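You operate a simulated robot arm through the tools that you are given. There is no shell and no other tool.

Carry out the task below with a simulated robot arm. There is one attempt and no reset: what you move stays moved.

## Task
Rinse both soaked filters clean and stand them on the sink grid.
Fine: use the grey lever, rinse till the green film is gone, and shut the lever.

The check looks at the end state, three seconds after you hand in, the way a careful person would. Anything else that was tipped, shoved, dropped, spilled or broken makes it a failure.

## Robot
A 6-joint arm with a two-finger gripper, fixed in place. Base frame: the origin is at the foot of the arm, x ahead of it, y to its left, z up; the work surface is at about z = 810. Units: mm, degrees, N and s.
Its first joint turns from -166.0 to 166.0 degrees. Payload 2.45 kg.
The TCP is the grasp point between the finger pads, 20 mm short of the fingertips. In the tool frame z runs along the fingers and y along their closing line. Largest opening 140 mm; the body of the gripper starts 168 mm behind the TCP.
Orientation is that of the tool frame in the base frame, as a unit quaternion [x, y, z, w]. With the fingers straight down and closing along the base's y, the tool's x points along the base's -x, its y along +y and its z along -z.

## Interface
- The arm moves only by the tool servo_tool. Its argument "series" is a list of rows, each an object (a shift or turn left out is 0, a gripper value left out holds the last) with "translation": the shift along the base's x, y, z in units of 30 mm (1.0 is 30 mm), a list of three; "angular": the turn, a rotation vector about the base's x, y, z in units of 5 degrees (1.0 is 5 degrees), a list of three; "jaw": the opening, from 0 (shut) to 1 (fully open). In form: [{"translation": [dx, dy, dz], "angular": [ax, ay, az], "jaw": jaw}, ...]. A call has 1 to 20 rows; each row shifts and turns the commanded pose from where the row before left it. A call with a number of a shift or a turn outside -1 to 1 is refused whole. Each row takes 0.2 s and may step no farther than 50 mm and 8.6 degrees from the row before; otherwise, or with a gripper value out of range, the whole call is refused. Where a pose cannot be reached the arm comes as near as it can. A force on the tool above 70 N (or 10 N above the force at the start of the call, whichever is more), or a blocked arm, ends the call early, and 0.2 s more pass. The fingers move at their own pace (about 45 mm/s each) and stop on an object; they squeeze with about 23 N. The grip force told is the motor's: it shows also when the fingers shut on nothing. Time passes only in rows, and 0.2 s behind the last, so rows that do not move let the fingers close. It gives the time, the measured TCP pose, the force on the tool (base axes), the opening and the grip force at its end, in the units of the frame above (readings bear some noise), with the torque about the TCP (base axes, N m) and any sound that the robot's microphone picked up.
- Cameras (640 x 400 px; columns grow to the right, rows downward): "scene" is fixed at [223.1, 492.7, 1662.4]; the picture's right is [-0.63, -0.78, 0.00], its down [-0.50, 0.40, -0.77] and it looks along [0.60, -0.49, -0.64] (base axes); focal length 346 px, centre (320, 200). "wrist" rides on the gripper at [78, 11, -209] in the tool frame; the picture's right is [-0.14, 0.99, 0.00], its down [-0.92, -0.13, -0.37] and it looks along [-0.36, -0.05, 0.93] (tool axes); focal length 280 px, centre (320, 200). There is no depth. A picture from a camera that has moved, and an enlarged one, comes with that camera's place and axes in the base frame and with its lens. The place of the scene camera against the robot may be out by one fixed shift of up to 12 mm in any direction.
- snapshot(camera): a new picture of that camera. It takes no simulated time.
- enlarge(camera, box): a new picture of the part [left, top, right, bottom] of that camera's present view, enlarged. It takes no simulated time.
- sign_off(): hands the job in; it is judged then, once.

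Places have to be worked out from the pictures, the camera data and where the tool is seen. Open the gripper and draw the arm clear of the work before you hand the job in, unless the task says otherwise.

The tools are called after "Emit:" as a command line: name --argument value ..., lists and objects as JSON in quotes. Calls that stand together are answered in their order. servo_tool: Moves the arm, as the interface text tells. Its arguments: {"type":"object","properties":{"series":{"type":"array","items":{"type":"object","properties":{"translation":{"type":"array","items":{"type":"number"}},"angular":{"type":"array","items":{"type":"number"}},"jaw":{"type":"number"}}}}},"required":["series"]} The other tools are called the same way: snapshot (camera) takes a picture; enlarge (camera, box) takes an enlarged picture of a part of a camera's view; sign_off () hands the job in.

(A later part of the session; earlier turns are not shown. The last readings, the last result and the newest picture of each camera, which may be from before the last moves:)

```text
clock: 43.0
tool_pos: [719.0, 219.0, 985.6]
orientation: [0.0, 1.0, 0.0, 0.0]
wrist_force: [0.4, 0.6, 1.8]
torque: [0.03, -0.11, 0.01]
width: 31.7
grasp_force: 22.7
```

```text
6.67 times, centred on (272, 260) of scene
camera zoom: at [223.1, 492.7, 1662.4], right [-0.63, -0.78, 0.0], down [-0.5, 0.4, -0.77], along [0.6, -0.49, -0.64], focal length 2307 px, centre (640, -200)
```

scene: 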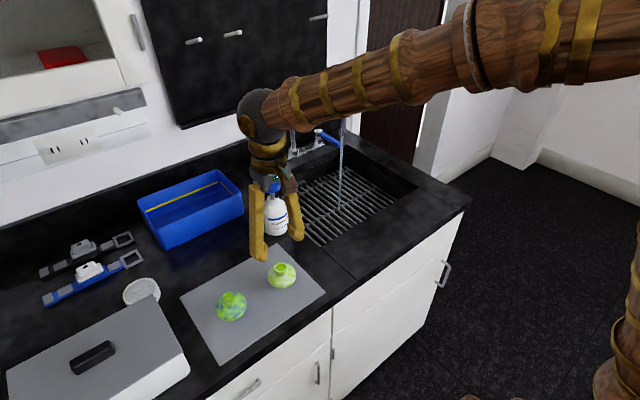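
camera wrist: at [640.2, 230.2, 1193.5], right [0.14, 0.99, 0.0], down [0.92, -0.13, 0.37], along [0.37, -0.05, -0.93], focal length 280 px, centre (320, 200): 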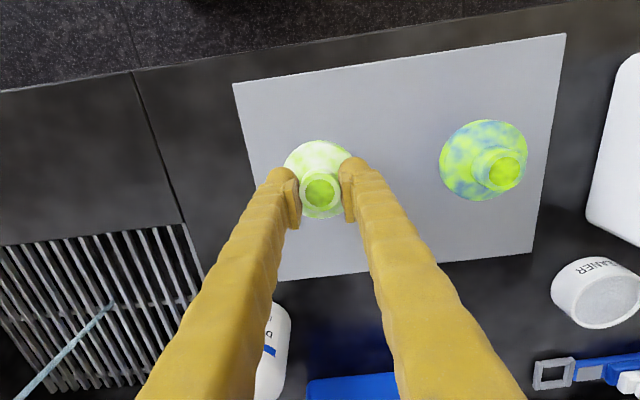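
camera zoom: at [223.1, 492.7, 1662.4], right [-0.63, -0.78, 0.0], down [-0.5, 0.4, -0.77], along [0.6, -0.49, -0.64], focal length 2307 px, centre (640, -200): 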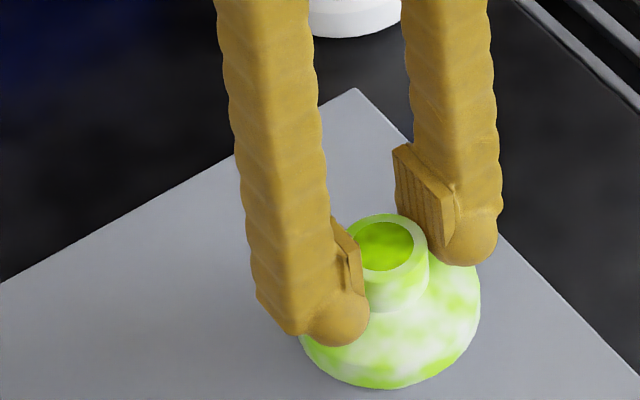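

The grip reads 22.7 N at about 32 mm. I'll lift slowly and see whether the filter comes along straight.

Emit:
servo_tool --series '[{"translation": [0, 0, 0.2]}, {"translation": [0, 0, 0.3]}, {"translation": [0, 0, 0.5]}, {"translation": [0, 0, 0.5]}, {"translation": [0, 0, 0]}]'

Emit:
snapshot --camera "wrist"

Emit:
enlarge --camera "scene" --box '[208, 200, 336, 280]'

```text
clock: 44.2
tool_pos: [719.5, 220.3, 1030.5]
orientation: [0.0, 1.0, 0.0, 0.0]
wrist_force: [0.3, -0.3, -0.7]
torque: [-0.01, -0.01, -0.01]
width: 31.9
grasp_force: 23.3
```

```text
taken
camera wrist: at [641.1, 231.1, 1239.1], right [0.14, 0.99, 0.0], down [0.92, -0.13, 0.37], along [0.36, -0.05, -0.93], focal length 280 px, centre (320, 200)
```

wrist: 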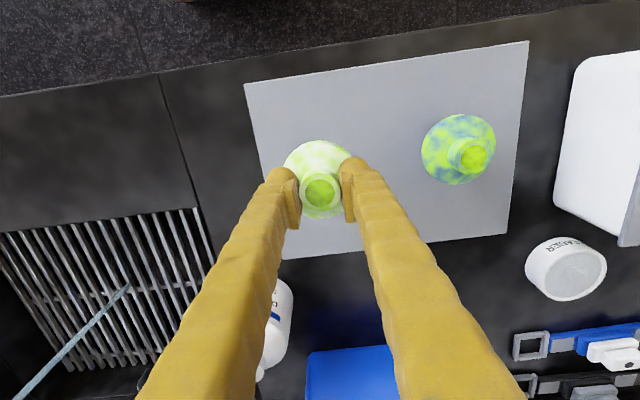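

```text
5.00 times, centred on (272, 240) of scene
camera zoom: at [223.1, 492.7, 1662.4], right [-0.63, -0.78, 0.0], down [-0.5, 0.4, -0.77], along [0.6, -0.49, -0.64], focal length 1730 px, centre (560, 0)
```

zoom: 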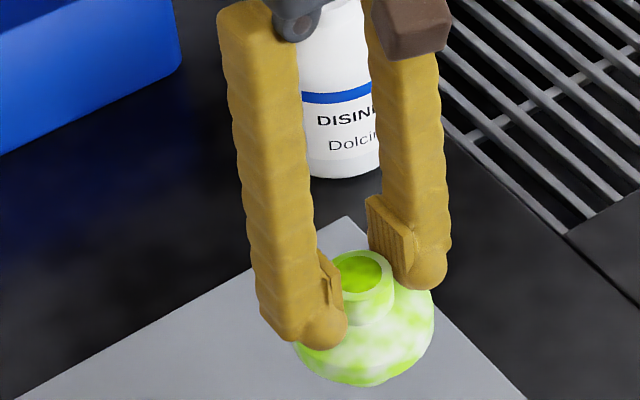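

The filter hangs straight in the grip, with its base about 70 mm below the TCP. I'll lift it and carry it around the front of the bottle to the sink.

Emit:
servo_tool --series '[{"translation": [0, 0, 0.8]}, {"translation": [0, 0, 0.9]}, {"translation": [0, 0, 0.8]}, {"translation": [0, -0.97, 0]}, {"translation": [0, -0.97, 0]}, {"translation": [0, -0.97, 0]}, {"translation": [0, -0.97, 0]}, {"translation": [0, -0.97, 0]}, {"translation": [0, -0.97, 0]}, {"translation": [0, -0.97, 0]}, {"translation": [0, -0.97, 0]}, {"translation": [0.2, -0.97, 0]}, {"translation": [0.4, -0.97, 0]}, {"translation": [0.4, -0.97, 0]}, {"translation": [0.5, -0.97, 0]}, {"translation": [0.5, -0.97, 0]}, {"translation": [0, -0.4, 0]}, {"translation": [0, 0, 0]}]'

Emit:
snapshot --camera "scene"

Emit:
snapshot --camera "wrist"

```text
clock: 48.0
tool_pos: [778.9, -170.0, 1104.7]
orientation: [0.0, 1.0, 0.001, 0.0]
wrist_force: [-0.2, -0.5, -1.2]
torque: [-0.01, -0.03, 0.02]
width: 31.8
grasp_force: 23.1
```

```text
taken
```

scene: 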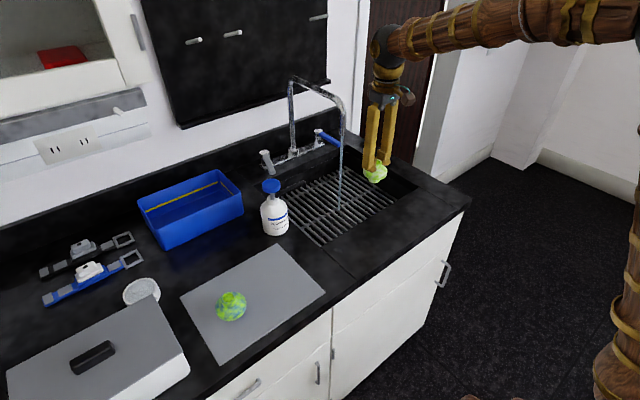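

```text
taken
camera wrist: at [701.0, -160.0, 1314.3], right [0.14, 0.99, 0.0], down [0.92, -0.13, 0.37], along [0.36, -0.05, -0.93], focal length 280 px, centre (320, 200)
```

wrist: 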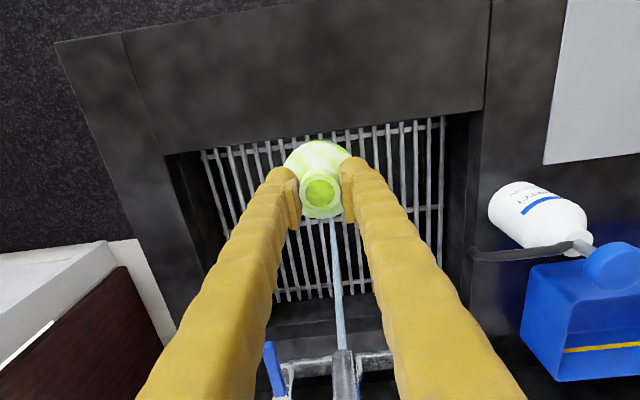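

The stream passes through about (922, -171). I'll tilt the tool 45° forward here and lower it, so the filter can reach under the stream without the gripper meeting the spout.

Emit:
servo_tool --series '[{"angular": [0, -1, 0], "translation": [0, 0, -0.35]}, {"angular": [0, -1, 0], "translation": [0, 0, -0.35]}, {"angular": [0, -1, 0], "translation": [0, 0, -0.35]}, {"angular": [0, -1, 0], "translation": [0, 0, -0.35]}, {"angular": [0, -1, 0], "translation": [0, 0, -0.35]}, {"angular": [0, -1, 0], "translation": [0, 0, -0.35]}, {"angular": [0, -1, 0], "translation": [0, 0, -0.35]}, {"angular": [0, -1, 0], "translation": [0, 0, -0.35]}, {"angular": [0, -1, 0], "translation": [0, 0, -0.35]}, {"translation": [0, 0, 0]}]'

Emit:
snapshot --camera "wrist"

Emit:
snapshot --camera "scene"

```text
clock: 50.2
tool_pos: [778.2, -171.9, 1009.8]
orientation: [0.0, 0.924, -0.001, 0.383]
wrist_force: [-0.3, -0.1, -0.1]
torque: [0.01, 0.03, 0.02]
width: 32.0
grasp_force: 23.4
```

```text
taken
camera wrist: at [575.5, -161.2, 1103.0], right [0.1, 0.99, 0.1], down [0.39, -0.13, 0.91], along [0.92, -0.05, -0.4], focal length 280 px, centre (320, 200)
```

wrist: 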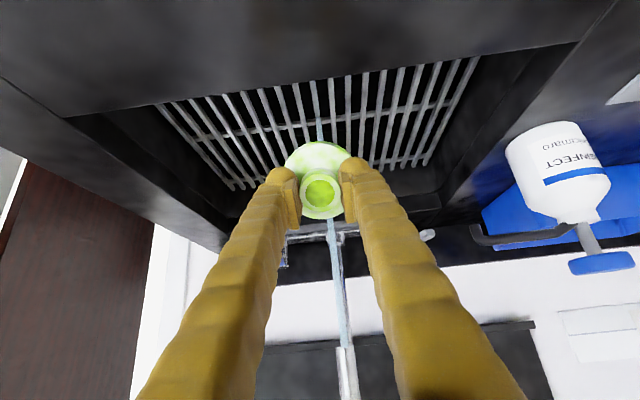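

```text
taken
```

scene: 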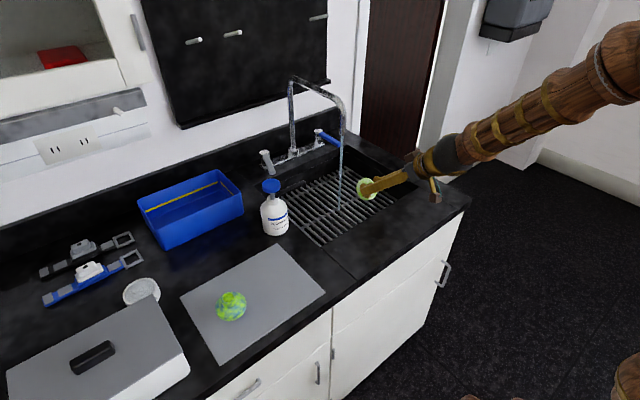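

Everything lines up: the stream is straight ahead of the filter. I'll move it forward so the stream falls on the filter body, and hold for a second.

Emit:
servo_tool --series '[{"translation": [0.7, 0, 0]}, {"translation": [0.7, 0, 0]}, {"translation": [0.7, 0, 0]}, {"translation": [0.7, 0, 0]}, {"translation": [0.3, 0, 0]}, {"translation": [0, 0, 0]}, {"translation": [0, 0, 0]}, {"translation": [0, 0, 0]}, {"translation": [0, 0, 0]}, {"translation": [0, 0, 0]}]'

Emit:
snapshot --camera "wrist"

Emit:
enlarge --camera "scene" --box '[288, 110, 416, 190]'

```text
clock: 52.4
tool_pos: [873.2, -172.8, 1010.1]
orientation: [0.0, 0.924, 0.0, 0.382]
wrist_force: [0.4, -0.1, -0.1]
torque: [0.0, 0.02, -0.03]
width: 31.9
grasp_force: 23.3
```

```text
taken
camera wrist: at [669.1, -161.2, 1102.9], right [0.1, 0.99, 0.1], down [0.39, -0.13, 0.91], along [0.92, -0.05, -0.4], focal length 280 px, centre (320, 200)
```

wrist: 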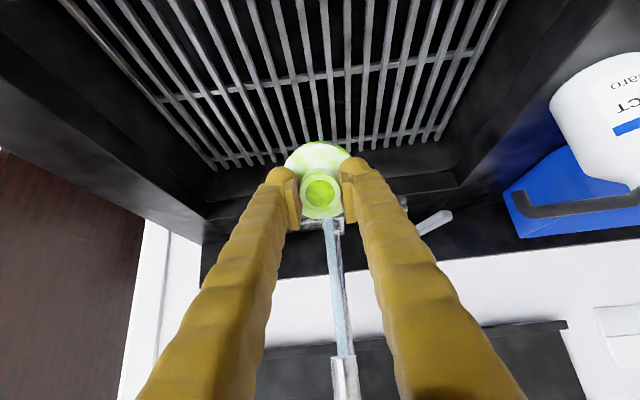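

```text
5.00 times, centred on (352, 150) of scene
camera zoom: at [223.1, 492.7, 1662.4], right [-0.63, -0.78, 0.0], down [-0.5, 0.4, -0.77], along [0.6, -0.49, -0.64], focal length 1730 px, centre (160, 450)
```

zoom: 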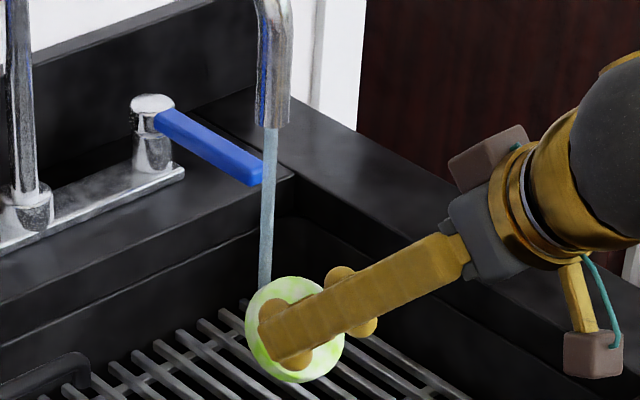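

The stream is now landing on the filter. I'll zoom in on the wrist view to see whether the film is changing.

Emit:
enlarge --camera "wrist" --box '[256, 120, 384, 240]'

Emit:
enlarge --camera "scene" --box '[328, 155, 368, 190]'

```text
3.33 times, centred on (320, 180) of wrist
camera zoom: at [669.1, -161.2, 1102.9], right [0.1, 0.99, 0.1], down [0.39, -0.13, 0.91], along [0.92, -0.05, -0.4], focal length 935 px, centre (320, 267)
```

zoom: 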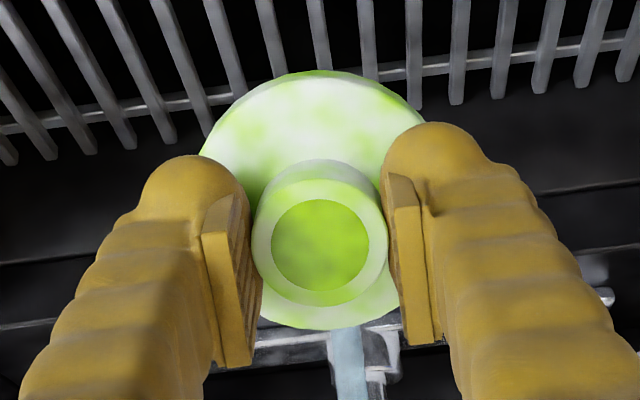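

```text
11.43 times, centred on (348, 172) of scene
camera zoom: at [223.1, 492.7, 1662.4], right [-0.63, -0.78, 0.0], down [-0.5, 0.4, -0.77], along [0.6, -0.49, -0.64], focal length 3954 px, centre (0, 514)
```

zoom: 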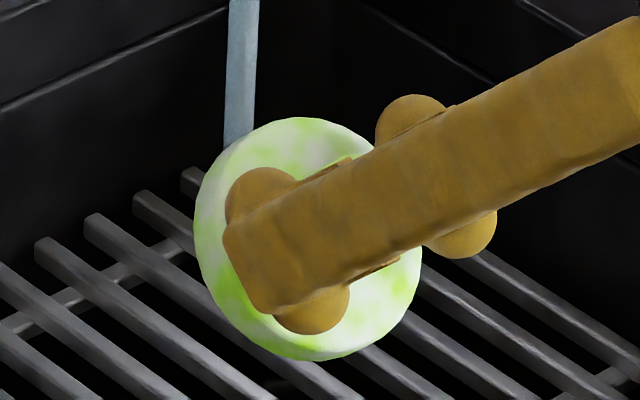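

The stream meets the far upper edge of the filter. I'll sweep the filter forward so the stream crosses the shoulder and the neck opening, holding for a while at each place, and watch the film.

Emit:
servo_tool --series '[{"translation": [0.4, 0, 0]}, {"translation": [0, 0, 0]}, {"translation": [0, 0, 0]}, {"translation": [0, 0, 0]}, {"translation": [0, 0, 0]}, {"translation": [0, 0, 0]}, {"translation": [0.4, 0, 0]}, {"translation": [0, 0, 0]}, {"translation": [0, 0, 0]}, {"translation": [0, 0, 0]}, {"translation": [0, 0, 0]}, {"translation": [0, 0, 0]}, {"translation": [0.4, 0, 0]}, {"translation": [0, 0, 0]}, {"translation": [0, 0, 0]}, {"translation": [0, 0, 0]}, {"translation": [0, 0, 0]}, {"translation": [0, 0, 0]}]'

Emit:
enlarge --camera "wrist" --box '[256, 120, 384, 240]'

Emit:
enlarge --camera "scene" --box '[318, 150, 368, 190]'

```text
clock: 56.2
tool_pos: [906.8, -171.9, 1010.4]
orientation: [0.0, 0.924, 0.0, 0.383]
wrist_force: [-0.6, -0.4, -0.8]
torque: [0.02, 0.0, 0.01]
width: 31.9
grasp_force: 23.0
```

```text
3.33 times, centred on (320, 180) of wrist
camera zoom: at [703.8, -160.8, 1102.7], right [0.1, 0.99, 0.1], down [0.39, -0.13, 0.91], along [0.92, -0.05, -0.4], focal length 935 px, centre (320, 267)
```

zoom: 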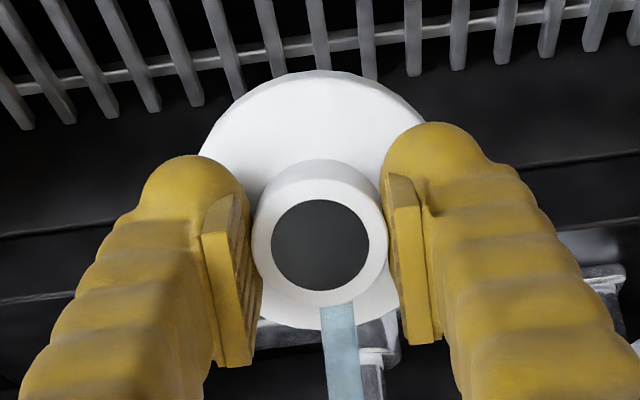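

```text
10.00 times, centred on (343, 170) of scene
camera zoom: at [223.1, 492.7, 1662.4], right [-0.63, -0.78, 0.0], down [-0.5, 0.4, -0.77], along [0.6, -0.49, -0.64], focal length 3460 px, centre (90, 500)
```

zoom: 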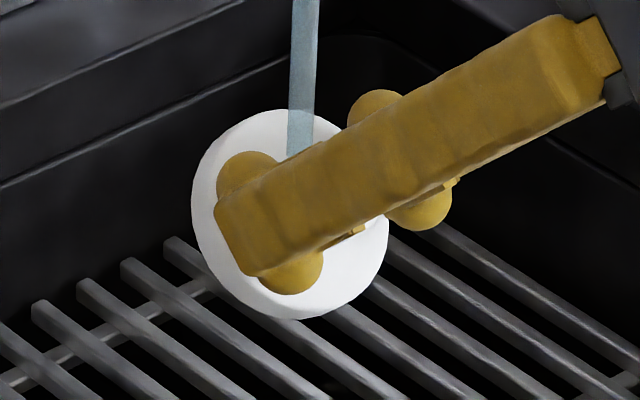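

The film is completely gone and the filter is plain white. I'll give it one more second in the stream with a small sweep back, then draw it out and turn the tool upright.

Emit:
servo_tool --series '[{"translation": [-0.4, 0, 0]}, {"translation": [0, 0, 0]}, {"translation": [0, 0, 0]}, {"translation": [-0.4, 0, 0]}, {"translation": [0, 0, 0]}, {"translation": [0, 0, 0]}, {"translation": [-0.8, 0, 0]}, {"translation": [-0.9, 0, 0]}, {"translation": [-0.9, 0, 0]}, {"translation": [-0.9, 0, 0]}, {"angular": [0, 1, 0]}, {"angular": [0, 1, 0]}, {"angular": [0, 1, 0]}, {"angular": [0, 1, 0]}, {"angular": [0, 1, 0]}, {"angular": [0, 1, 0]}, {"angular": [0, 1, 0]}, {"angular": [0, 1, 0]}, {"angular": [0, 1, 0]}, {"translation": [0, 0, 0]}]'

Emit:
snapshot --camera "wrist"

Emit:
snapshot --camera "scene"

Emit:
enlarge --camera "scene" --box '[330, 130, 426, 190]'

```text
clock: 60.4
tool_pos: [779.6, -170.5, 1009.7]
orientation: [0.0, 1.0, 0.0, 0.0]
wrist_force: [-0.2, 0.2, -0.5]
torque: [-0.02, 0.02, -0.02]
width: 31.6
grasp_force: 23.4
```

```text
taken
camera wrist: at [701.4, -160.3, 1219.1], right [0.14, 0.99, 0.0], down [0.92, -0.13, 0.37], along [0.36, -0.05, -0.93], focal length 280 px, centre (320, 200)
```

wrist: 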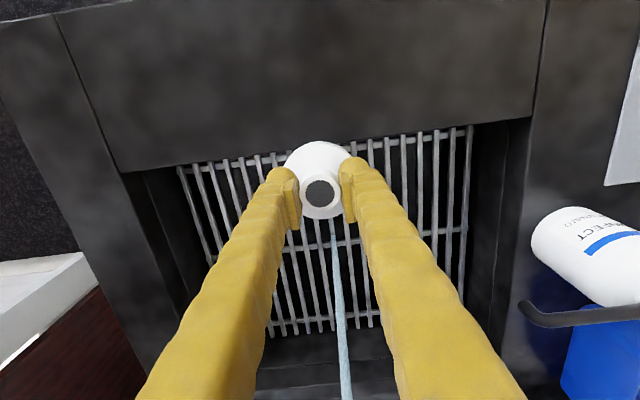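

```text
taken
```

scene: 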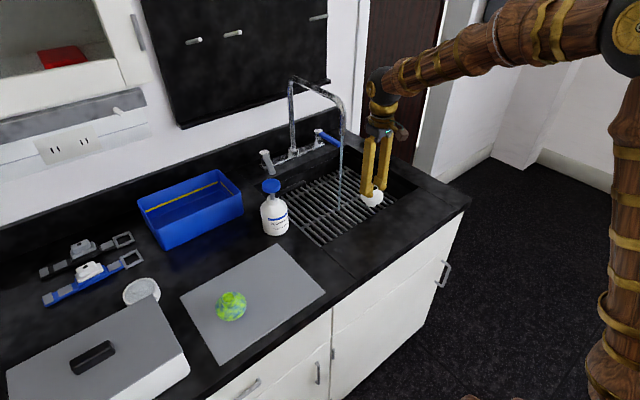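

```text
6.67 times, centred on (378, 160) of scene
camera zoom: at [223.1, 492.7, 1662.4], right [-0.63, -0.78, 0.0], down [-0.5, 0.4, -0.77], along [0.6, -0.49, -0.64], focal length 2307 px, centre (-67, 467)
```

zoom: 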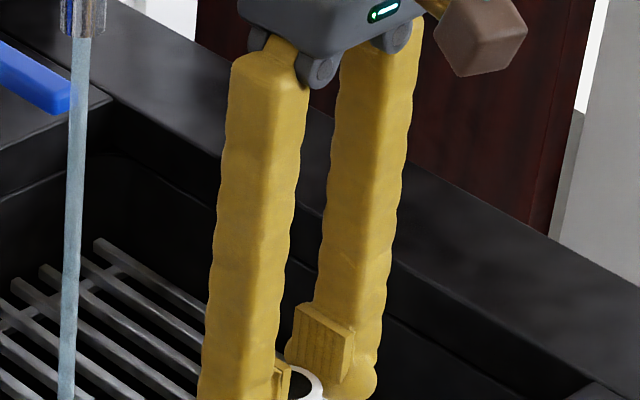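

It's clean all round. Before setting it down I want to know the bar positions, so the base rests evenly on two bars; I'll zoom in on the grid.

Emit:
enlarge --camera "wrist" --box '[160, 110, 320, 210]'

Emit:
enlarge --camera "wrist" --box '[340, 110, 500, 210]'

```text
4.00 times, centred on (240, 160) of wrist
camera zoom: at [701.4, -160.3, 1219.1], right [0.14, 0.99, 0.0], down [0.92, -0.13, 0.37], along [0.36, -0.05, -0.93], focal length 1122 px, centre (640, 360)
```

zoom: 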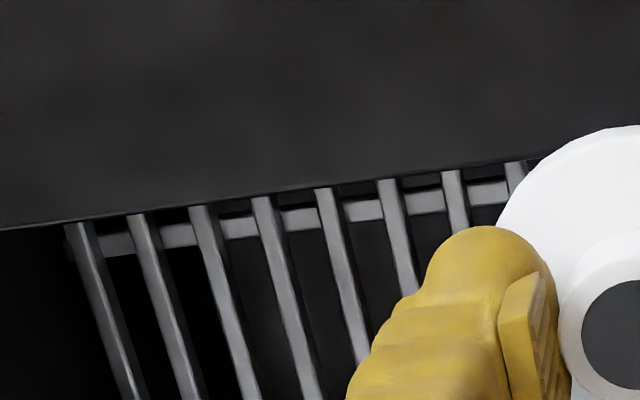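

```text
4.00 times, centred on (420, 160) of wrist
camera zoom: at [701.4, -160.3, 1219.1], right [0.14, 0.99, 0.0], down [0.92, -0.13, 0.37], along [0.36, -0.05, -0.93], focal length 1122 px, centre (-80, 360)
```

zoom: 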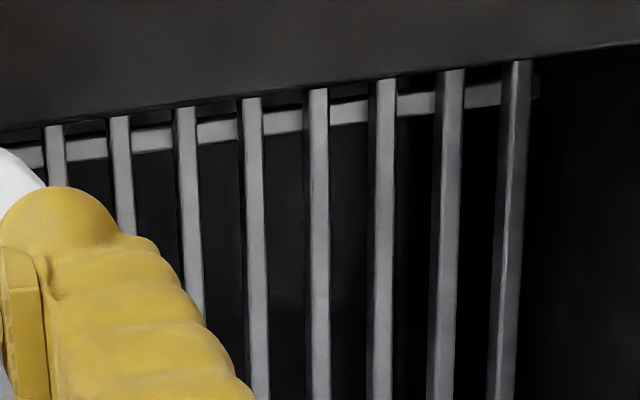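

Bars run along x with about 23.5 mm pitch, at y ≈ −98.6 and −122.1 near my target, so I'll set filter 1 down at (830, −110) midway between them. I'll move over and go down to just above the grid.

Emit:
servo_tool --series '[{"translation": [0.84, 1, 0]}, {"translation": [0.84, 1, 0]}, {"translation": [0, 0, -0.8]}, {"translation": [0, 0, -0.8]}, {"translation": [0, 0, -0.8]}, {"translation": [0, 0, -0.7]}, {"translation": [0, 0, -0.5]}, {"translation": [0, 0, 0]}]'

Emit:
snapshot --camera "wrist"

Emit:
enlarge --camera "scene" --box '[290, 150, 418, 230]'

```text
clock: 62.2
tool_pos: [829.1, -111.0, 903.5]
orientation: [0.001, 1.0, 0.0, 0.0]
wrist_force: [0.1, 0.0, 0.3]
torque: [0.03, 0.02, -0.02]
width: 31.9
grasp_force: 22.8
```

```text
taken
camera wrist: at [750.9, -100.1, 1112.4], right [0.14, 0.99, 0.0], down [0.92, -0.13, 0.37], along [0.37, -0.05, -0.93], focal length 280 px, centre (320, 200)
```

wrist: 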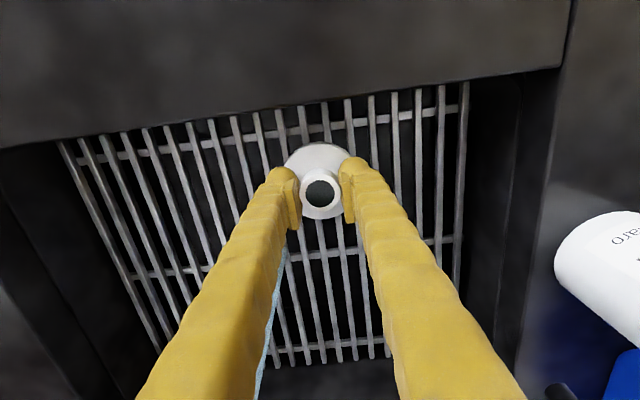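

```text
5.00 times, centred on (354, 190) of scene
camera zoom: at [223.1, 492.7, 1662.4], right [-0.63, -0.78, 0.0], down [-0.5, 0.4, -0.77], along [0.6, -0.49, -0.64], focal length 1730 px, centre (150, 250)
```

zoom: 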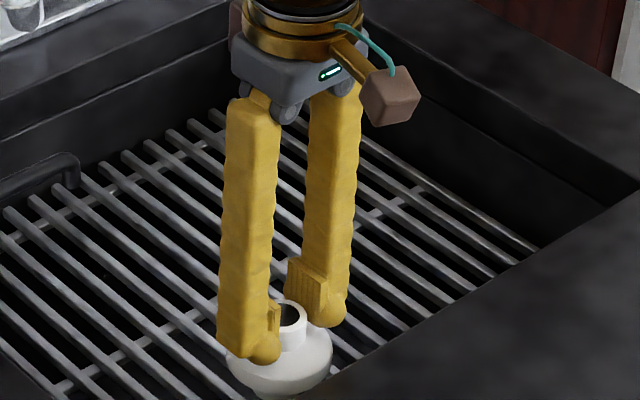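

The base should be about 20 mm above the bars. I'll go down in small steps and watch the vertical force for contact.

Emit:
servo_tool --series '[{"translation": [0, 0, -0.15]}, {"translation": [0, 0, -0.15]}, {"translation": [0, 0, -0.1]}, {"translation": [0, 0, -0.1]}, {"translation": [0, 0, 0]}]'

Emit:
enlarge --camera "scene" --box '[320, 190, 384, 230]'

```text
clock: 63.4
tool_pos: [829.4, -109.1, 887.1]
orientation: [0.0, 1.0, 0.0, 0.0]
wrist_force: [-0.5, -0.1, 0.4]
torque: [0.01, 0.0, -0.01]
width: 32.0
grasp_force: 23.3
```

```text
10.00 times, centred on (352, 210) of scene
camera zoom: at [223.1, 492.7, 1662.4], right [-0.63, -0.78, 0.0], down [-0.5, 0.4, -0.77], along [0.6, -0.49, -0.64], focal length 3460 px, centre (0, 100)
```

zoom: 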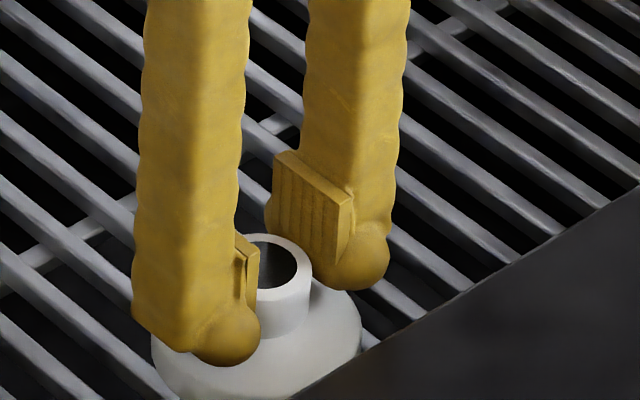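

No contact yet at z = 887. I'll continue in 2 mm steps.

Emit:
servo_tool --series '[{"translation": [0, 0, -0.07]}, {"translation": [0, 0, -0.07]}, {"translation": [0, 0, -0.07]}, {"translation": [0, 0, 0]}]'

```text
clock: 64.4
tool_pos: [828.6, -110.9, 882.6]
orientation: [0.001, 1.0, 0.001, 0.0]
wrist_force: [0.1, -0.2, 0.0]
torque: [-0.02, 0.01, -0.01]
width: 32.0
grasp_force: 23.0
```

Emit:
servo_tool --series '[{"translation": [0, 0, -0.07]}, {"translation": [0, 0, -0.07]}, {"translation": [0, 0, 0]}]'

```text
clock: 65.2
tool_pos: [829.0, -111.1, 878.5]
orientation: [0.0, 1.0, 0.001, 0.001]
wrist_force: [2.5, 2.3, 18.5]
torque: [0.06, -0.23, 0.03]
width: 31.6
grasp_force: 23.1
```

Contact: 18.5 N upward at z = 878.5. I'll ease up 1.2 mm to take the pressure off, then open the fingers.

Emit:
servo_tool --series '[{"translation": [0, 0, 0.04]}, {"translation": [0, 0, 0]}, {"translation": [0, 0, 0], "jaw": 0.3}, {"translation": [0, 0, 0], "jaw": 0.45}, {"translation": [0, 0, 0]}, {"translation": [0, 0, 0]}]'

Emit:
snapshot --camera "wrist"

Emit:
enlarge --camera "scene" --box '[310, 180, 390, 230]'

```text
clock: 66.6
tool_pos: [831.6, -111.3, 877.9]
orientation: [0.0, 1.0, 0.0, 0.001]
wrist_force: [-0.2, -0.7, 0.2]
torque: [-0.02, 0.0, 0.05]
width: 62.8
grasp_force: 0.0
```

```text
taken
camera wrist: at [751.2, -100.3, 1086.9], right [0.14, 0.99, 0.0], down [0.92, -0.13, 0.37], along [0.36, -0.05, -0.93], focal length 280 px, centre (320, 200)
```

wrist: 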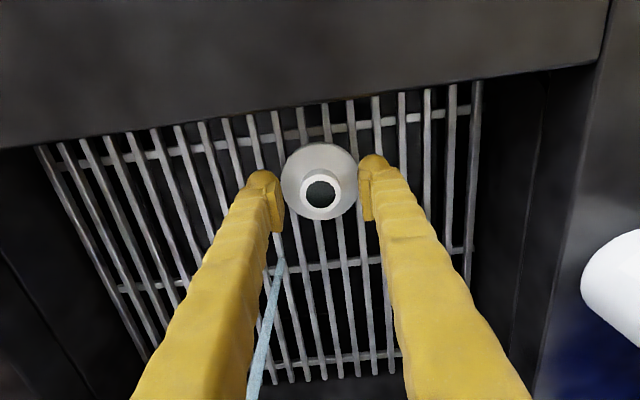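

```text
8.00 times, centred on (350, 205) of scene
camera zoom: at [223.1, 492.7, 1662.4], right [-0.63, -0.78, 0.0], down [-0.5, 0.4, -0.77], along [0.6, -0.49, -0.64], focal length 2768 px, centre (80, 160)
```

zoom: 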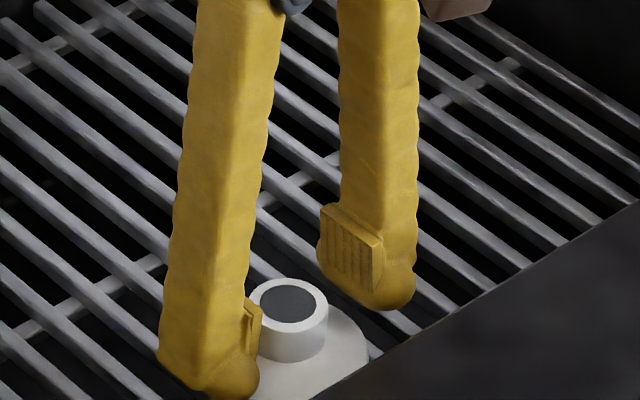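

Filter 1 stands upright on the grid. I'll rise straight up clear of it, then travel to filter 2.

Emit:
servo_tool --series '[{"translation": [0, 0, 0.4]}, {"translation": [0, 0, 0.9]}, {"translation": [0, 0, 0.97]}, {"translation": [0, 0, 0.97]}, {"translation": [0, 0, 0.97]}, {"translation": [0, 0, 0.97]}, {"translation": [0, 0, 0.97]}, {"translation": [0, 0, 0.97]}, {"translation": [0, 0, 0.97]}, {"translation": [0, 0, 0]}]'

Emit:
servo_tool --series '[{"translation": [-0.5, 0.9, 0], "jaw": 0.55}, {"translation": [-0.5, 0.94, 0]}, {"translation": [-0.5, 0.94, 0]}, {"translation": [-0.5, 0.94, 0]}, {"translation": [-0.5, 0.94, 0]}, {"translation": [-0.5, 0.94, 0]}, {"translation": [-0.5, 0.94, 0]}, {"translation": [-0.1, 0.94, 0]}, {"translation": [0, 0.94, 0]}, {"translation": [0, 0.94, 0]}, {"translation": [0, 0.94, 0]}, {"translation": [0, 0.94, 0]}, {"translation": [0, 0.94, 0]}, {"translation": [0, 0.94, 0]}, {"translation": [0, 0.94, 0]}, {"translation": [0, 0.94, 0]}, {"translation": [0, 0.94, 0]}, {"translation": [0, 0, 0]}]'

Emit:
snapshot --camera "wrist"

Emit:
snapshot --camera "scene"

```text
clock: 68.8
tool_pos: [830.2, -108.9, 1122.3]
orientation: [0.0, 1.0, 0.0, 0.0]
wrist_force: [-0.2, 0.1, 0.0]
torque: [0.0, 0.0, -0.01]
width: 63.1
grasp_force: 0.0
```

```text
clock: 72.6
tool_pos: [722.6, 369.0, 1121.6]
orientation: [0.001, 1.0, 0.0, 0.0]
wrist_force: [-0.4, -0.5, -0.4]
torque: [0.0, 0.0, 0.01]
width: 77.1
grasp_force: 0.2
```

```text
taken
camera wrist: at [644.8, 378.9, 1330.7], right [0.14, 0.99, 0.0], down [0.92, -0.13, 0.37], along [0.37, -0.05, -0.93], focal length 280 px, centre (320, 200)
```

wrist: 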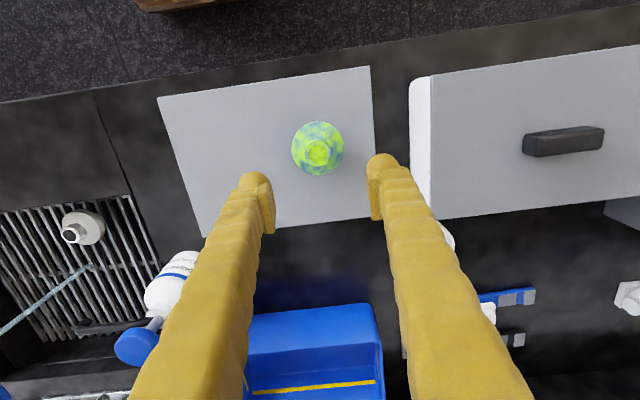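

```text
taken
```

scene: 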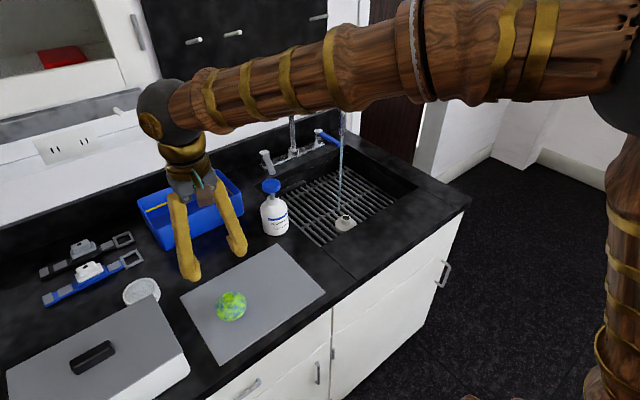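

Filter 2's neck works out at about (718.5, 366.3). I'll correct for that and lower in two stages, as with the first one.

Emit:
servo_tool --series '[{"translation": [-0.13, -0.09, -0.8]}, {"translation": [0, 0, -0.8]}, {"translation": [0, 0, -0.8]}, {"translation": [0, 0, -0.8]}, {"translation": [0, 0, -0.8]}, {"translation": [0, 0, 0]}]'

Emit:
snapshot --camera "wrist"

Emit:
enlarge --camera "scene" --box '[184, 256, 280, 316]'

```text
clock: 74.0
tool_pos: [716.5, 364.3, 1000.6]
orientation: [0.0, 1.0, 0.0, 0.0]
wrist_force: [-0.2, -0.1, 0.2]
torque: [0.01, 0.0, -0.02]
width: 77.2
grasp_force: 0.0
```

```text
taken
camera wrist: at [638.1, 374.7, 1209.5], right [0.14, 0.99, 0.0], down [0.92, -0.13, 0.37], along [0.37, -0.05, -0.93], focal length 280 px, centre (320, 200)
```

wrist: 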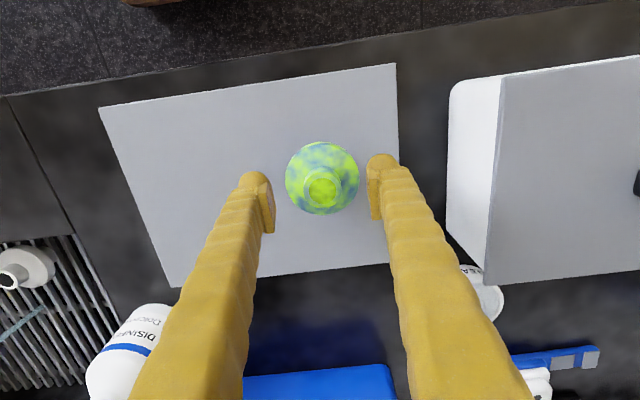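

```text
6.67 times, centred on (232, 286) of scene
camera zoom: at [223.1, 492.7, 1662.4], right [-0.63, -0.78, 0.0], down [-0.5, 0.4, -0.77], along [0.6, -0.49, -0.64], focal length 2307 px, centre (907, -373)
```

zoom: 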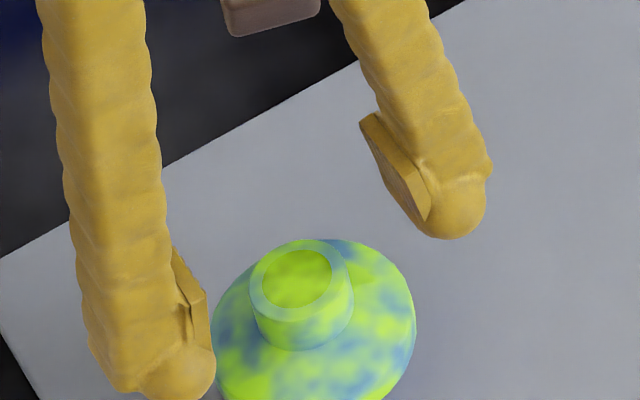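

The neck is about 2.5 mm further in +x and 1.5 mm in +y. I'll correct that, lower to the same grip height (985.5), and narrow the fingers first to check.

Emit:
servo_tool --series '[{"translation": [0.085, 0.05, -0.25]}, {"translation": [0, 0, -0.25]}, {"translation": [0, 0, 0], "jaw": 0.3}, {"translation": [0, 0, 0]}, {"translation": [0, 0, 0]}, {"translation": [0, 0, 0]}]'

Emit:
snapshot --camera "wrist"

Emit:
enlarge --camera "scene" --box '[184, 260, 280, 320]'

```text
clock: 75.4
tool_pos: [719.0, 364.3, 985.0]
orientation: [0.0, 1.0, 0.001, 0.0]
wrist_force: [-0.2, 0.4, 0.2]
torque: [0.01, 0.03, -0.02]
width: 41.8
grasp_force: 0.1
```

```text
taken
camera wrist: at [641.1, 376.5, 1195.1], right [0.14, 0.99, 0.0], down [0.92, -0.13, 0.37], along [0.36, -0.05, -0.93], focal length 280 px, centre (320, 200)
```

wrist: 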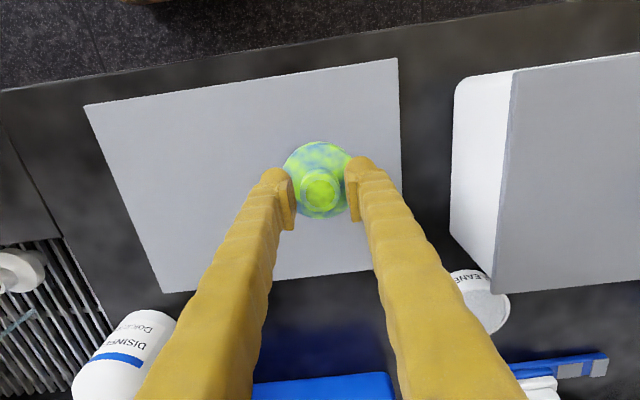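

```text
6.67 times, centred on (232, 290) of scene
camera zoom: at [223.1, 492.7, 1662.4], right [-0.63, -0.78, 0.0], down [-0.5, 0.4, -0.77], along [0.6, -0.49, -0.64], focal length 2307 px, centre (907, -400)
```

zoom: 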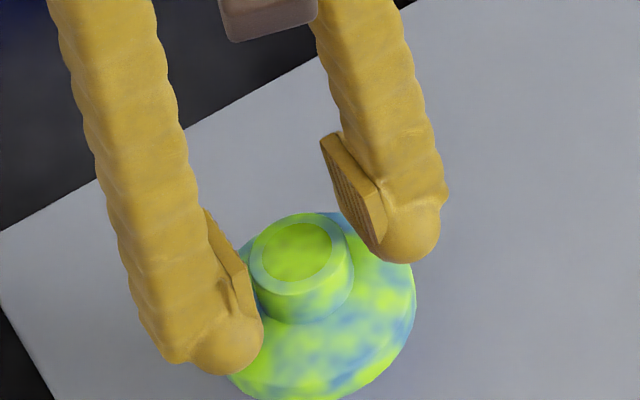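

It lines up the same way as filter 1 did. I'll close the grip and lift slowly.

Emit:
servo_tool --series '[{"translation": [0, 0, 0], "jaw": 0.2}, {"translation": [0, 0, 0], "jaw": 0.0}, {"translation": [0, 0, 0]}, {"translation": [0, 0, 0]}, {"translation": [0, 0, 0]}]'

Emit:
servo_tool --series '[{"translation": [0, 0, 0.2]}, {"translation": [0, 0, 0.3]}, {"translation": [0, 0, 0.5]}, {"translation": [0, 0, 0.5]}, {"translation": [0, 0, 0]}]'

Emit:
snapshot --camera "wrist"

Emit:
enlarge --camera "scene" --box '[176, 230, 304, 310]'

```text
clock: 76.6
tool_pos: [718.9, 365.4, 987.0]
orientation: [-0.001, 1.0, 0.0, 0.0]
wrist_force: [-0.1, -0.2, 0.2]
torque: [0.02, 0.01, 0.0]
width: 31.7
grasp_force: 23.2
```

```text
clock: 77.8
tool_pos: [720.3, 366.7, 1030.8]
orientation: [0.0, 1.0, -0.001, 0.0]
wrist_force: [0.0, -0.2, 0.4]
torque: [0.02, -0.01, 0.01]
width: 32.2
grasp_force: 22.9
```

```text
taken
camera wrist: at [643.2, 377.1, 1240.1], right [0.14, 0.99, 0.0], down [0.92, -0.13, 0.37], along [0.36, -0.05, -0.93], focal length 280 px, centre (320, 200)
```

wrist: 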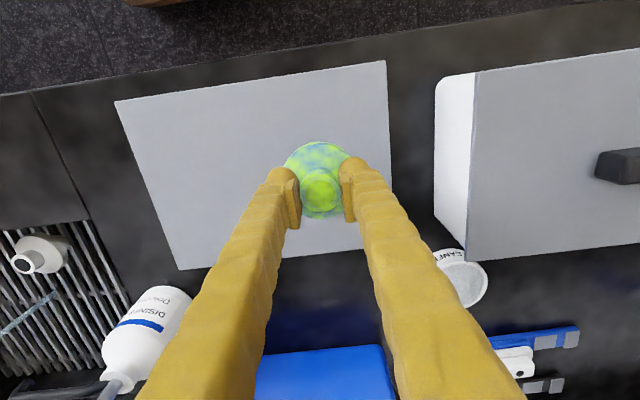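

```text
5.00 times, centred on (240, 270) of scene
camera zoom: at [223.1, 492.7, 1662.4], right [-0.63, -0.78, 0.0], down [-0.5, 0.4, -0.77], along [0.6, -0.49, -0.64], focal length 1730 px, centre (720, -150)
```

zoom: 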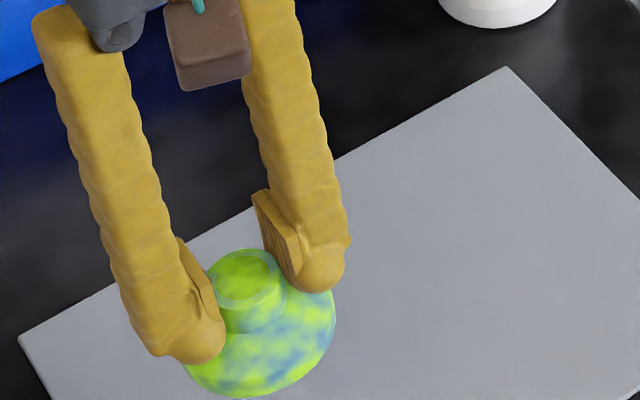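

Filter 2 is up and straight. I'll carry it around the front of the bottle to the same staging point by the sink.

Emit:
servo_tool --series '[{"translation": [0, 0, 0.8]}, {"translation": [0, 0, 0.9]}, {"translation": [0, 0, 0.8]}, {"translation": [0, -0.97, 0]}, {"translation": [0, -0.97, 0]}, {"translation": [0, -0.97, 0]}, {"translation": [0, -0.97, 0]}, {"translation": [0, -0.97, 0]}, {"translation": [0, -0.97, 0]}, {"translation": [0, -0.97, 0]}, {"translation": [0, -0.97, 0]}, {"translation": [0, -0.97, 0]}, {"translation": [0, -0.97, 0]}, {"translation": [0, -0.97, 0]}, {"translation": [0, -0.97, 0]}, {"translation": [0, -0.97, 0]}, {"translation": [0.3, -0.97, 0]}, {"translation": [0.4, -0.97, 0]}, {"translation": [0.4, -0.97, 0]}, {"translation": [0.4, -0.97, 0]}]'

Emit:
servo_tool --series '[{"translation": [0.4, -0.97, 0]}, {"translation": [0, -0.43, 0]}, {"angular": [0, -1, 0], "translation": [0, 0, -0.35]}, {"angular": [0, -1, 0], "translation": [0, 0, -0.35]}, {"angular": [0, -1, 0], "translation": [0, 0, -0.35]}, {"angular": [0, -1, 0], "translation": [0, 0, -0.35]}, {"angular": [0, -1, 0], "translation": [0, 0, -0.35]}, {"angular": [0, -1, 0], "translation": [0, 0, -0.35]}, {"angular": [0, -1, 0], "translation": [0, 0, -0.35]}, {"angular": [0, -1, 0], "translation": [0, 0, -0.35]}, {"angular": [0, -1, 0], "translation": [0, 0, -0.35]}, {"translation": [0, 0, 0]}]'

Emit:
snapshot --camera "wrist"

Emit:
snapshot --camera "scene"

```text
clock: 82.0
tool_pos: [765.1, -127.9, 1106.1]
orientation: [0.0, 1.0, -0.001, 0.0]
wrist_force: [-0.1, 0.0, -0.9]
torque: [-0.02, 0.02, 0.01]
width: 31.8
grasp_force: 22.7
```

```text
clock: 84.6
tool_pos: [775.9, -170.0, 1011.5]
orientation: [0.0, 0.924, -0.001, 0.382]
wrist_force: [0.5, 0.5, -0.5]
torque: [0.0, 0.05, 0.0]
width: 31.5
grasp_force: 23.5
```

```text
taken
camera wrist: at [572.7, -159.4, 1103.8], right [0.1, 0.99, 0.1], down [0.39, -0.13, 0.91], along [0.92, -0.05, -0.4], focal length 280 px, centre (320, 200)
```

wrist: 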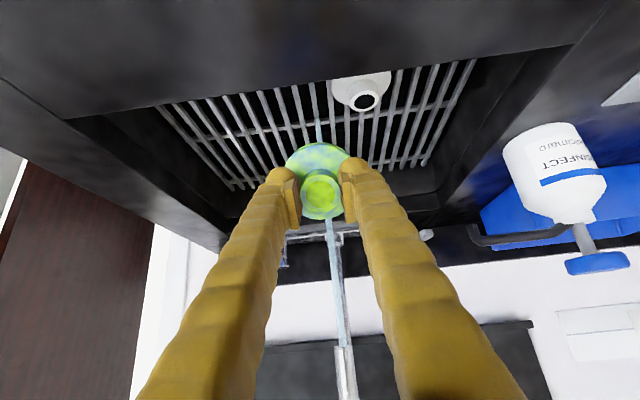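

```text
taken
```

scene: 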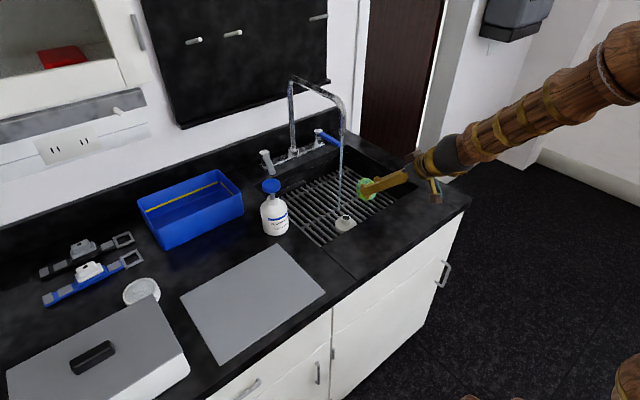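

Same staging pose as before. Now I'll sweep filter 2 through the stream with the same holds, and add some extra time.

Emit:
servo_tool --series '[{"translation": [0.7, 0, 0]}, {"translation": [0.7, 0, 0]}, {"translation": [0.7, 0, 0]}, {"translation": [0.7, 0, 0]}, {"translation": [0.4, 0, 0]}, {"translation": [0, 0, 0]}, {"translation": [0, 0, 0]}, {"translation": [0, 0, 0]}, {"translation": [0.4, 0, 0]}, {"translation": [0, 0, 0]}, {"translation": [0, 0, 0]}, {"translation": [0, 0, 0]}, {"translation": [0.4, 0, 0]}, {"translation": [0, 0, 0]}, {"translation": [0, 0, 0]}, {"translation": [0, 0, 0]}, {"translation": [0.4, 0, 0]}, {"translation": [0, 0, 0]}, {"translation": [0, 0, 0]}, {"translation": [0, 0, 0]}]'

Emit:
enlarge --camera "wrist" --box '[256, 120, 384, 240]'

Emit:
enlarge --camera "scene" --box '[310, 110, 390, 190]'

```text
clock: 88.8
tool_pos: [909.1, -170.0, 1011.8]
orientation: [-0.001, 0.924, 0.0, 0.382]
wrist_force: [0.2, -0.1, -0.8]
torque: [0.02, 0.01, -0.01]
width: 32.0
grasp_force: 23.2
```

```text
3.33 times, centred on (320, 180) of wrist
camera zoom: at [705.4, -160.0, 1104.4], right [0.1, 0.99, 0.1], down [0.39, -0.13, 0.91], along [0.92, -0.05, -0.4], focal length 935 px, centre (320, 267)
```

zoom: 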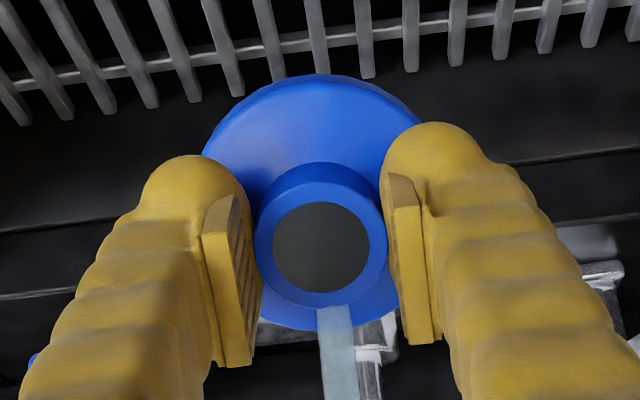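

```text
5.00 times, centred on (350, 150) of scene
camera zoom: at [223.1, 492.7, 1662.4], right [-0.63, -0.78, 0.0], down [-0.5, 0.4, -0.77], along [0.6, -0.49, -0.64], focal length 1730 px, centre (170, 450)
```

zoom: 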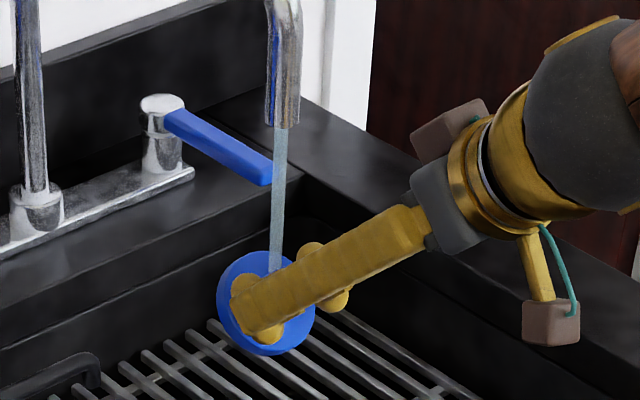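

Filter 2 is now plain blue with no green left. I'll sweep back with a little more rinsing, draw it out and turn the tool upright.

Emit:
servo_tool --series '[{"translation": [-0.4, 0, 0]}, {"translation": [0, 0, 0]}, {"translation": [0, 0, 0]}, {"translation": [-0.4, 0, 0]}, {"translation": [0, 0, 0]}, {"translation": [0, 0, 0]}, {"translation": [-0.9, 0, 0]}, {"translation": [-0.9, 0, 0]}, {"translation": [-0.9, 0, 0]}, {"translation": [-0.85, 0, 0]}, {"angular": [0, 1, 0]}, {"angular": [0, 1, 0]}, {"angular": [0, 1, 0]}, {"angular": [0, 1, 0]}, {"angular": [0, 1, 0]}, {"angular": [0, 1, 0]}, {"angular": [0, 1, 0]}, {"angular": [0, 1, 0]}, {"angular": [0, 1, 0]}, {"translation": [0, 0, 0]}]'

Emit:
snapshot --camera "wrist"

Emit:
enlarge --camera "scene" --box '[320, 140, 416, 240]'

```text
clock: 93.0
tool_pos: [778.0, -171.0, 1010.3]
orientation: [-0.001, 1.0, 0.0, -0.001]
wrist_force: [-0.5, -0.4, 0.2]
torque: [0.01, 0.0, 0.02]
width: 32.1
grasp_force: 23.2
```

```text
taken
camera wrist: at [700.8, -159.6, 1220.0], right [0.14, 0.99, 0.0], down [0.92, -0.13, 0.37], along [0.36, -0.05, -0.93], focal length 280 px, centre (320, 200)
```

wrist: 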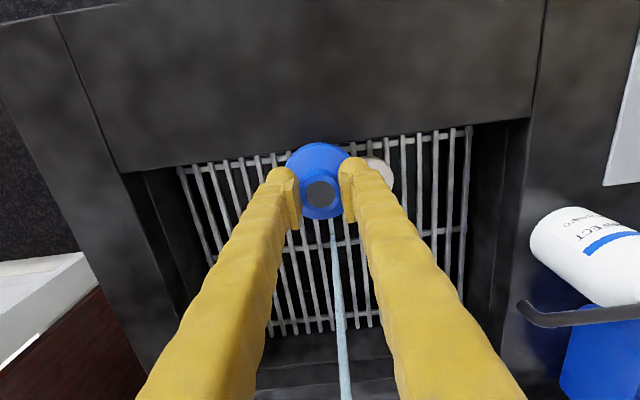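

```text
4.00 times, centred on (368, 190) of scene
camera zoom: at [223.1, 492.7, 1662.4], right [-0.63, -0.78, 0.0], down [-0.5, 0.4, -0.77], along [0.6, -0.49, -0.64], focal length 1384 px, centre (128, 240)
```

zoom: 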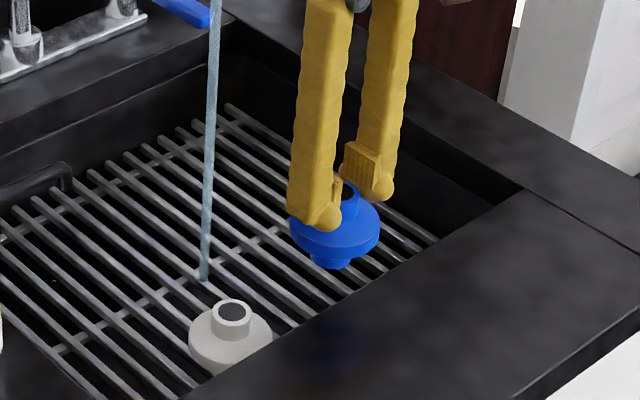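

I can see the filter has a smaller foot (about 35 mm), so straddling two bars matters. Bars near the next spot are at y ≈ −241 and −265, so I'll set filter 2 down at (830, −252).

Emit:
servo_tool --series '[{"translation": [0.577, -0.9, 0]}, {"translation": [0.577, -0.9, 0]}, {"translation": [0.577, -0.9, 0]}, {"translation": [0, 0, -0.8]}, {"translation": [0, 0, -0.8]}, {"translation": [0, 0, -0.8]}, {"translation": [0, 0, -0.7]}, {"translation": [0, 0, -0.5]}, {"translation": [0, 0, 0]}]'

Emit:
snapshot --camera "wrist"

Emit:
enlarge --camera "scene" --box '[310, 140, 438, 240]'

```text
clock: 95.0
tool_pos: [828.8, -249.8, 902.0]
orientation: [0.0, 1.0, 0.0, 0.0]
wrist_force: [0.4, -0.1, -0.7]
torque: [0.0, 0.02, 0.0]
width: 32.0
grasp_force: 23.1
```

```text
taken
camera wrist: at [751.7, -239.0, 1112.0], right [0.14, 0.99, 0.0], down [0.92, -0.13, 0.37], along [0.37, -0.05, -0.93], focal length 280 px, centre (320, 200)
```

wrist: 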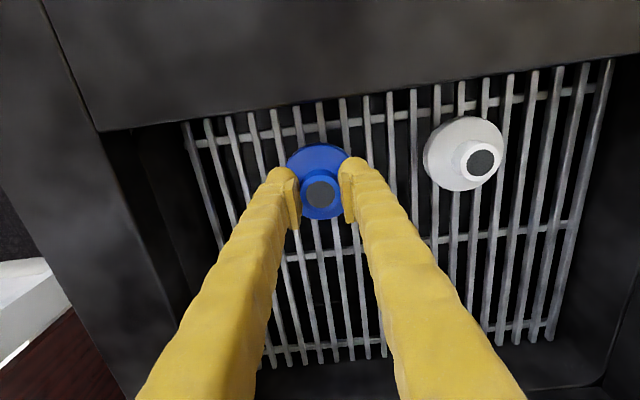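

```text
4.00 times, centred on (374, 190) of scene
camera zoom: at [223.1, 492.7, 1662.4], right [-0.63, -0.78, 0.0], down [-0.5, 0.4, -0.77], along [0.6, -0.49, -0.64], focal length 1384 px, centre (104, 240)
```

zoom: 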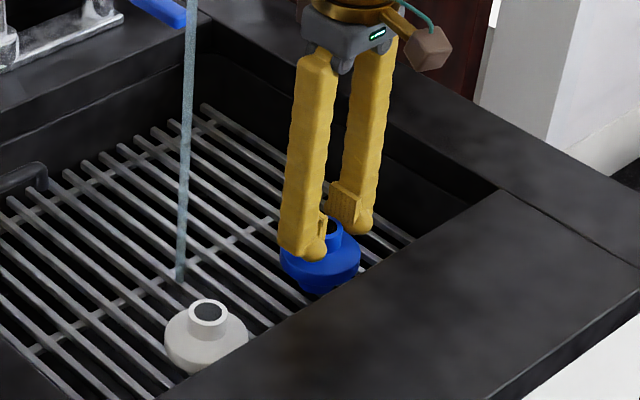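

I'll check the bar positions relative to the filter more precisely before the final descent.

Emit:
enlarge --camera "wrist" --box '[240, 80, 400, 180]'

Emit:
enlarge --camera "wrist" --box '[400, 80, 560, 180]'

```text
4.00 times, centred on (320, 130) of wrist
camera zoom: at [751.7, -239.0, 1112.0], right [0.14, 0.99, 0.0], down [0.92, -0.13, 0.37], along [0.37, -0.05, -0.93], focal length 1122 px, centre (320, 480)
```

zoom: 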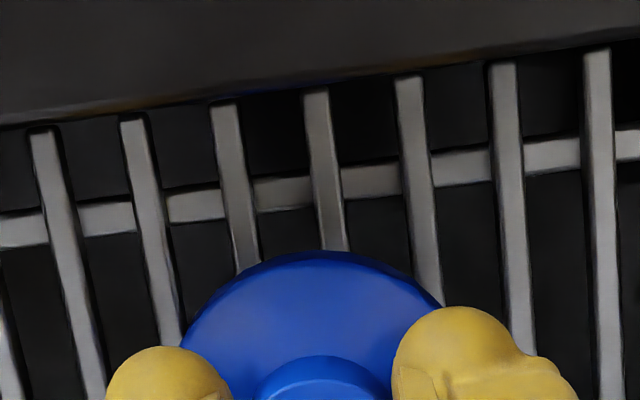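

```text
4.00 times, centred on (480, 130) of wrist
camera zoom: at [751.7, -239.0, 1112.0], right [0.14, 0.99, 0.0], down [0.92, -0.13, 0.37], along [0.37, -0.05, -0.93], focal length 1122 px, centre (-320, 480)
```

zoom: 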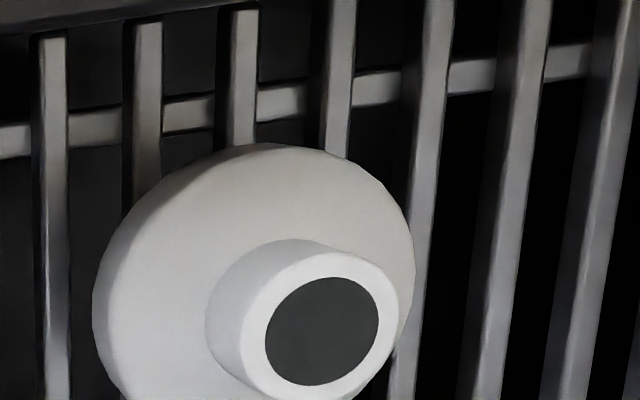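

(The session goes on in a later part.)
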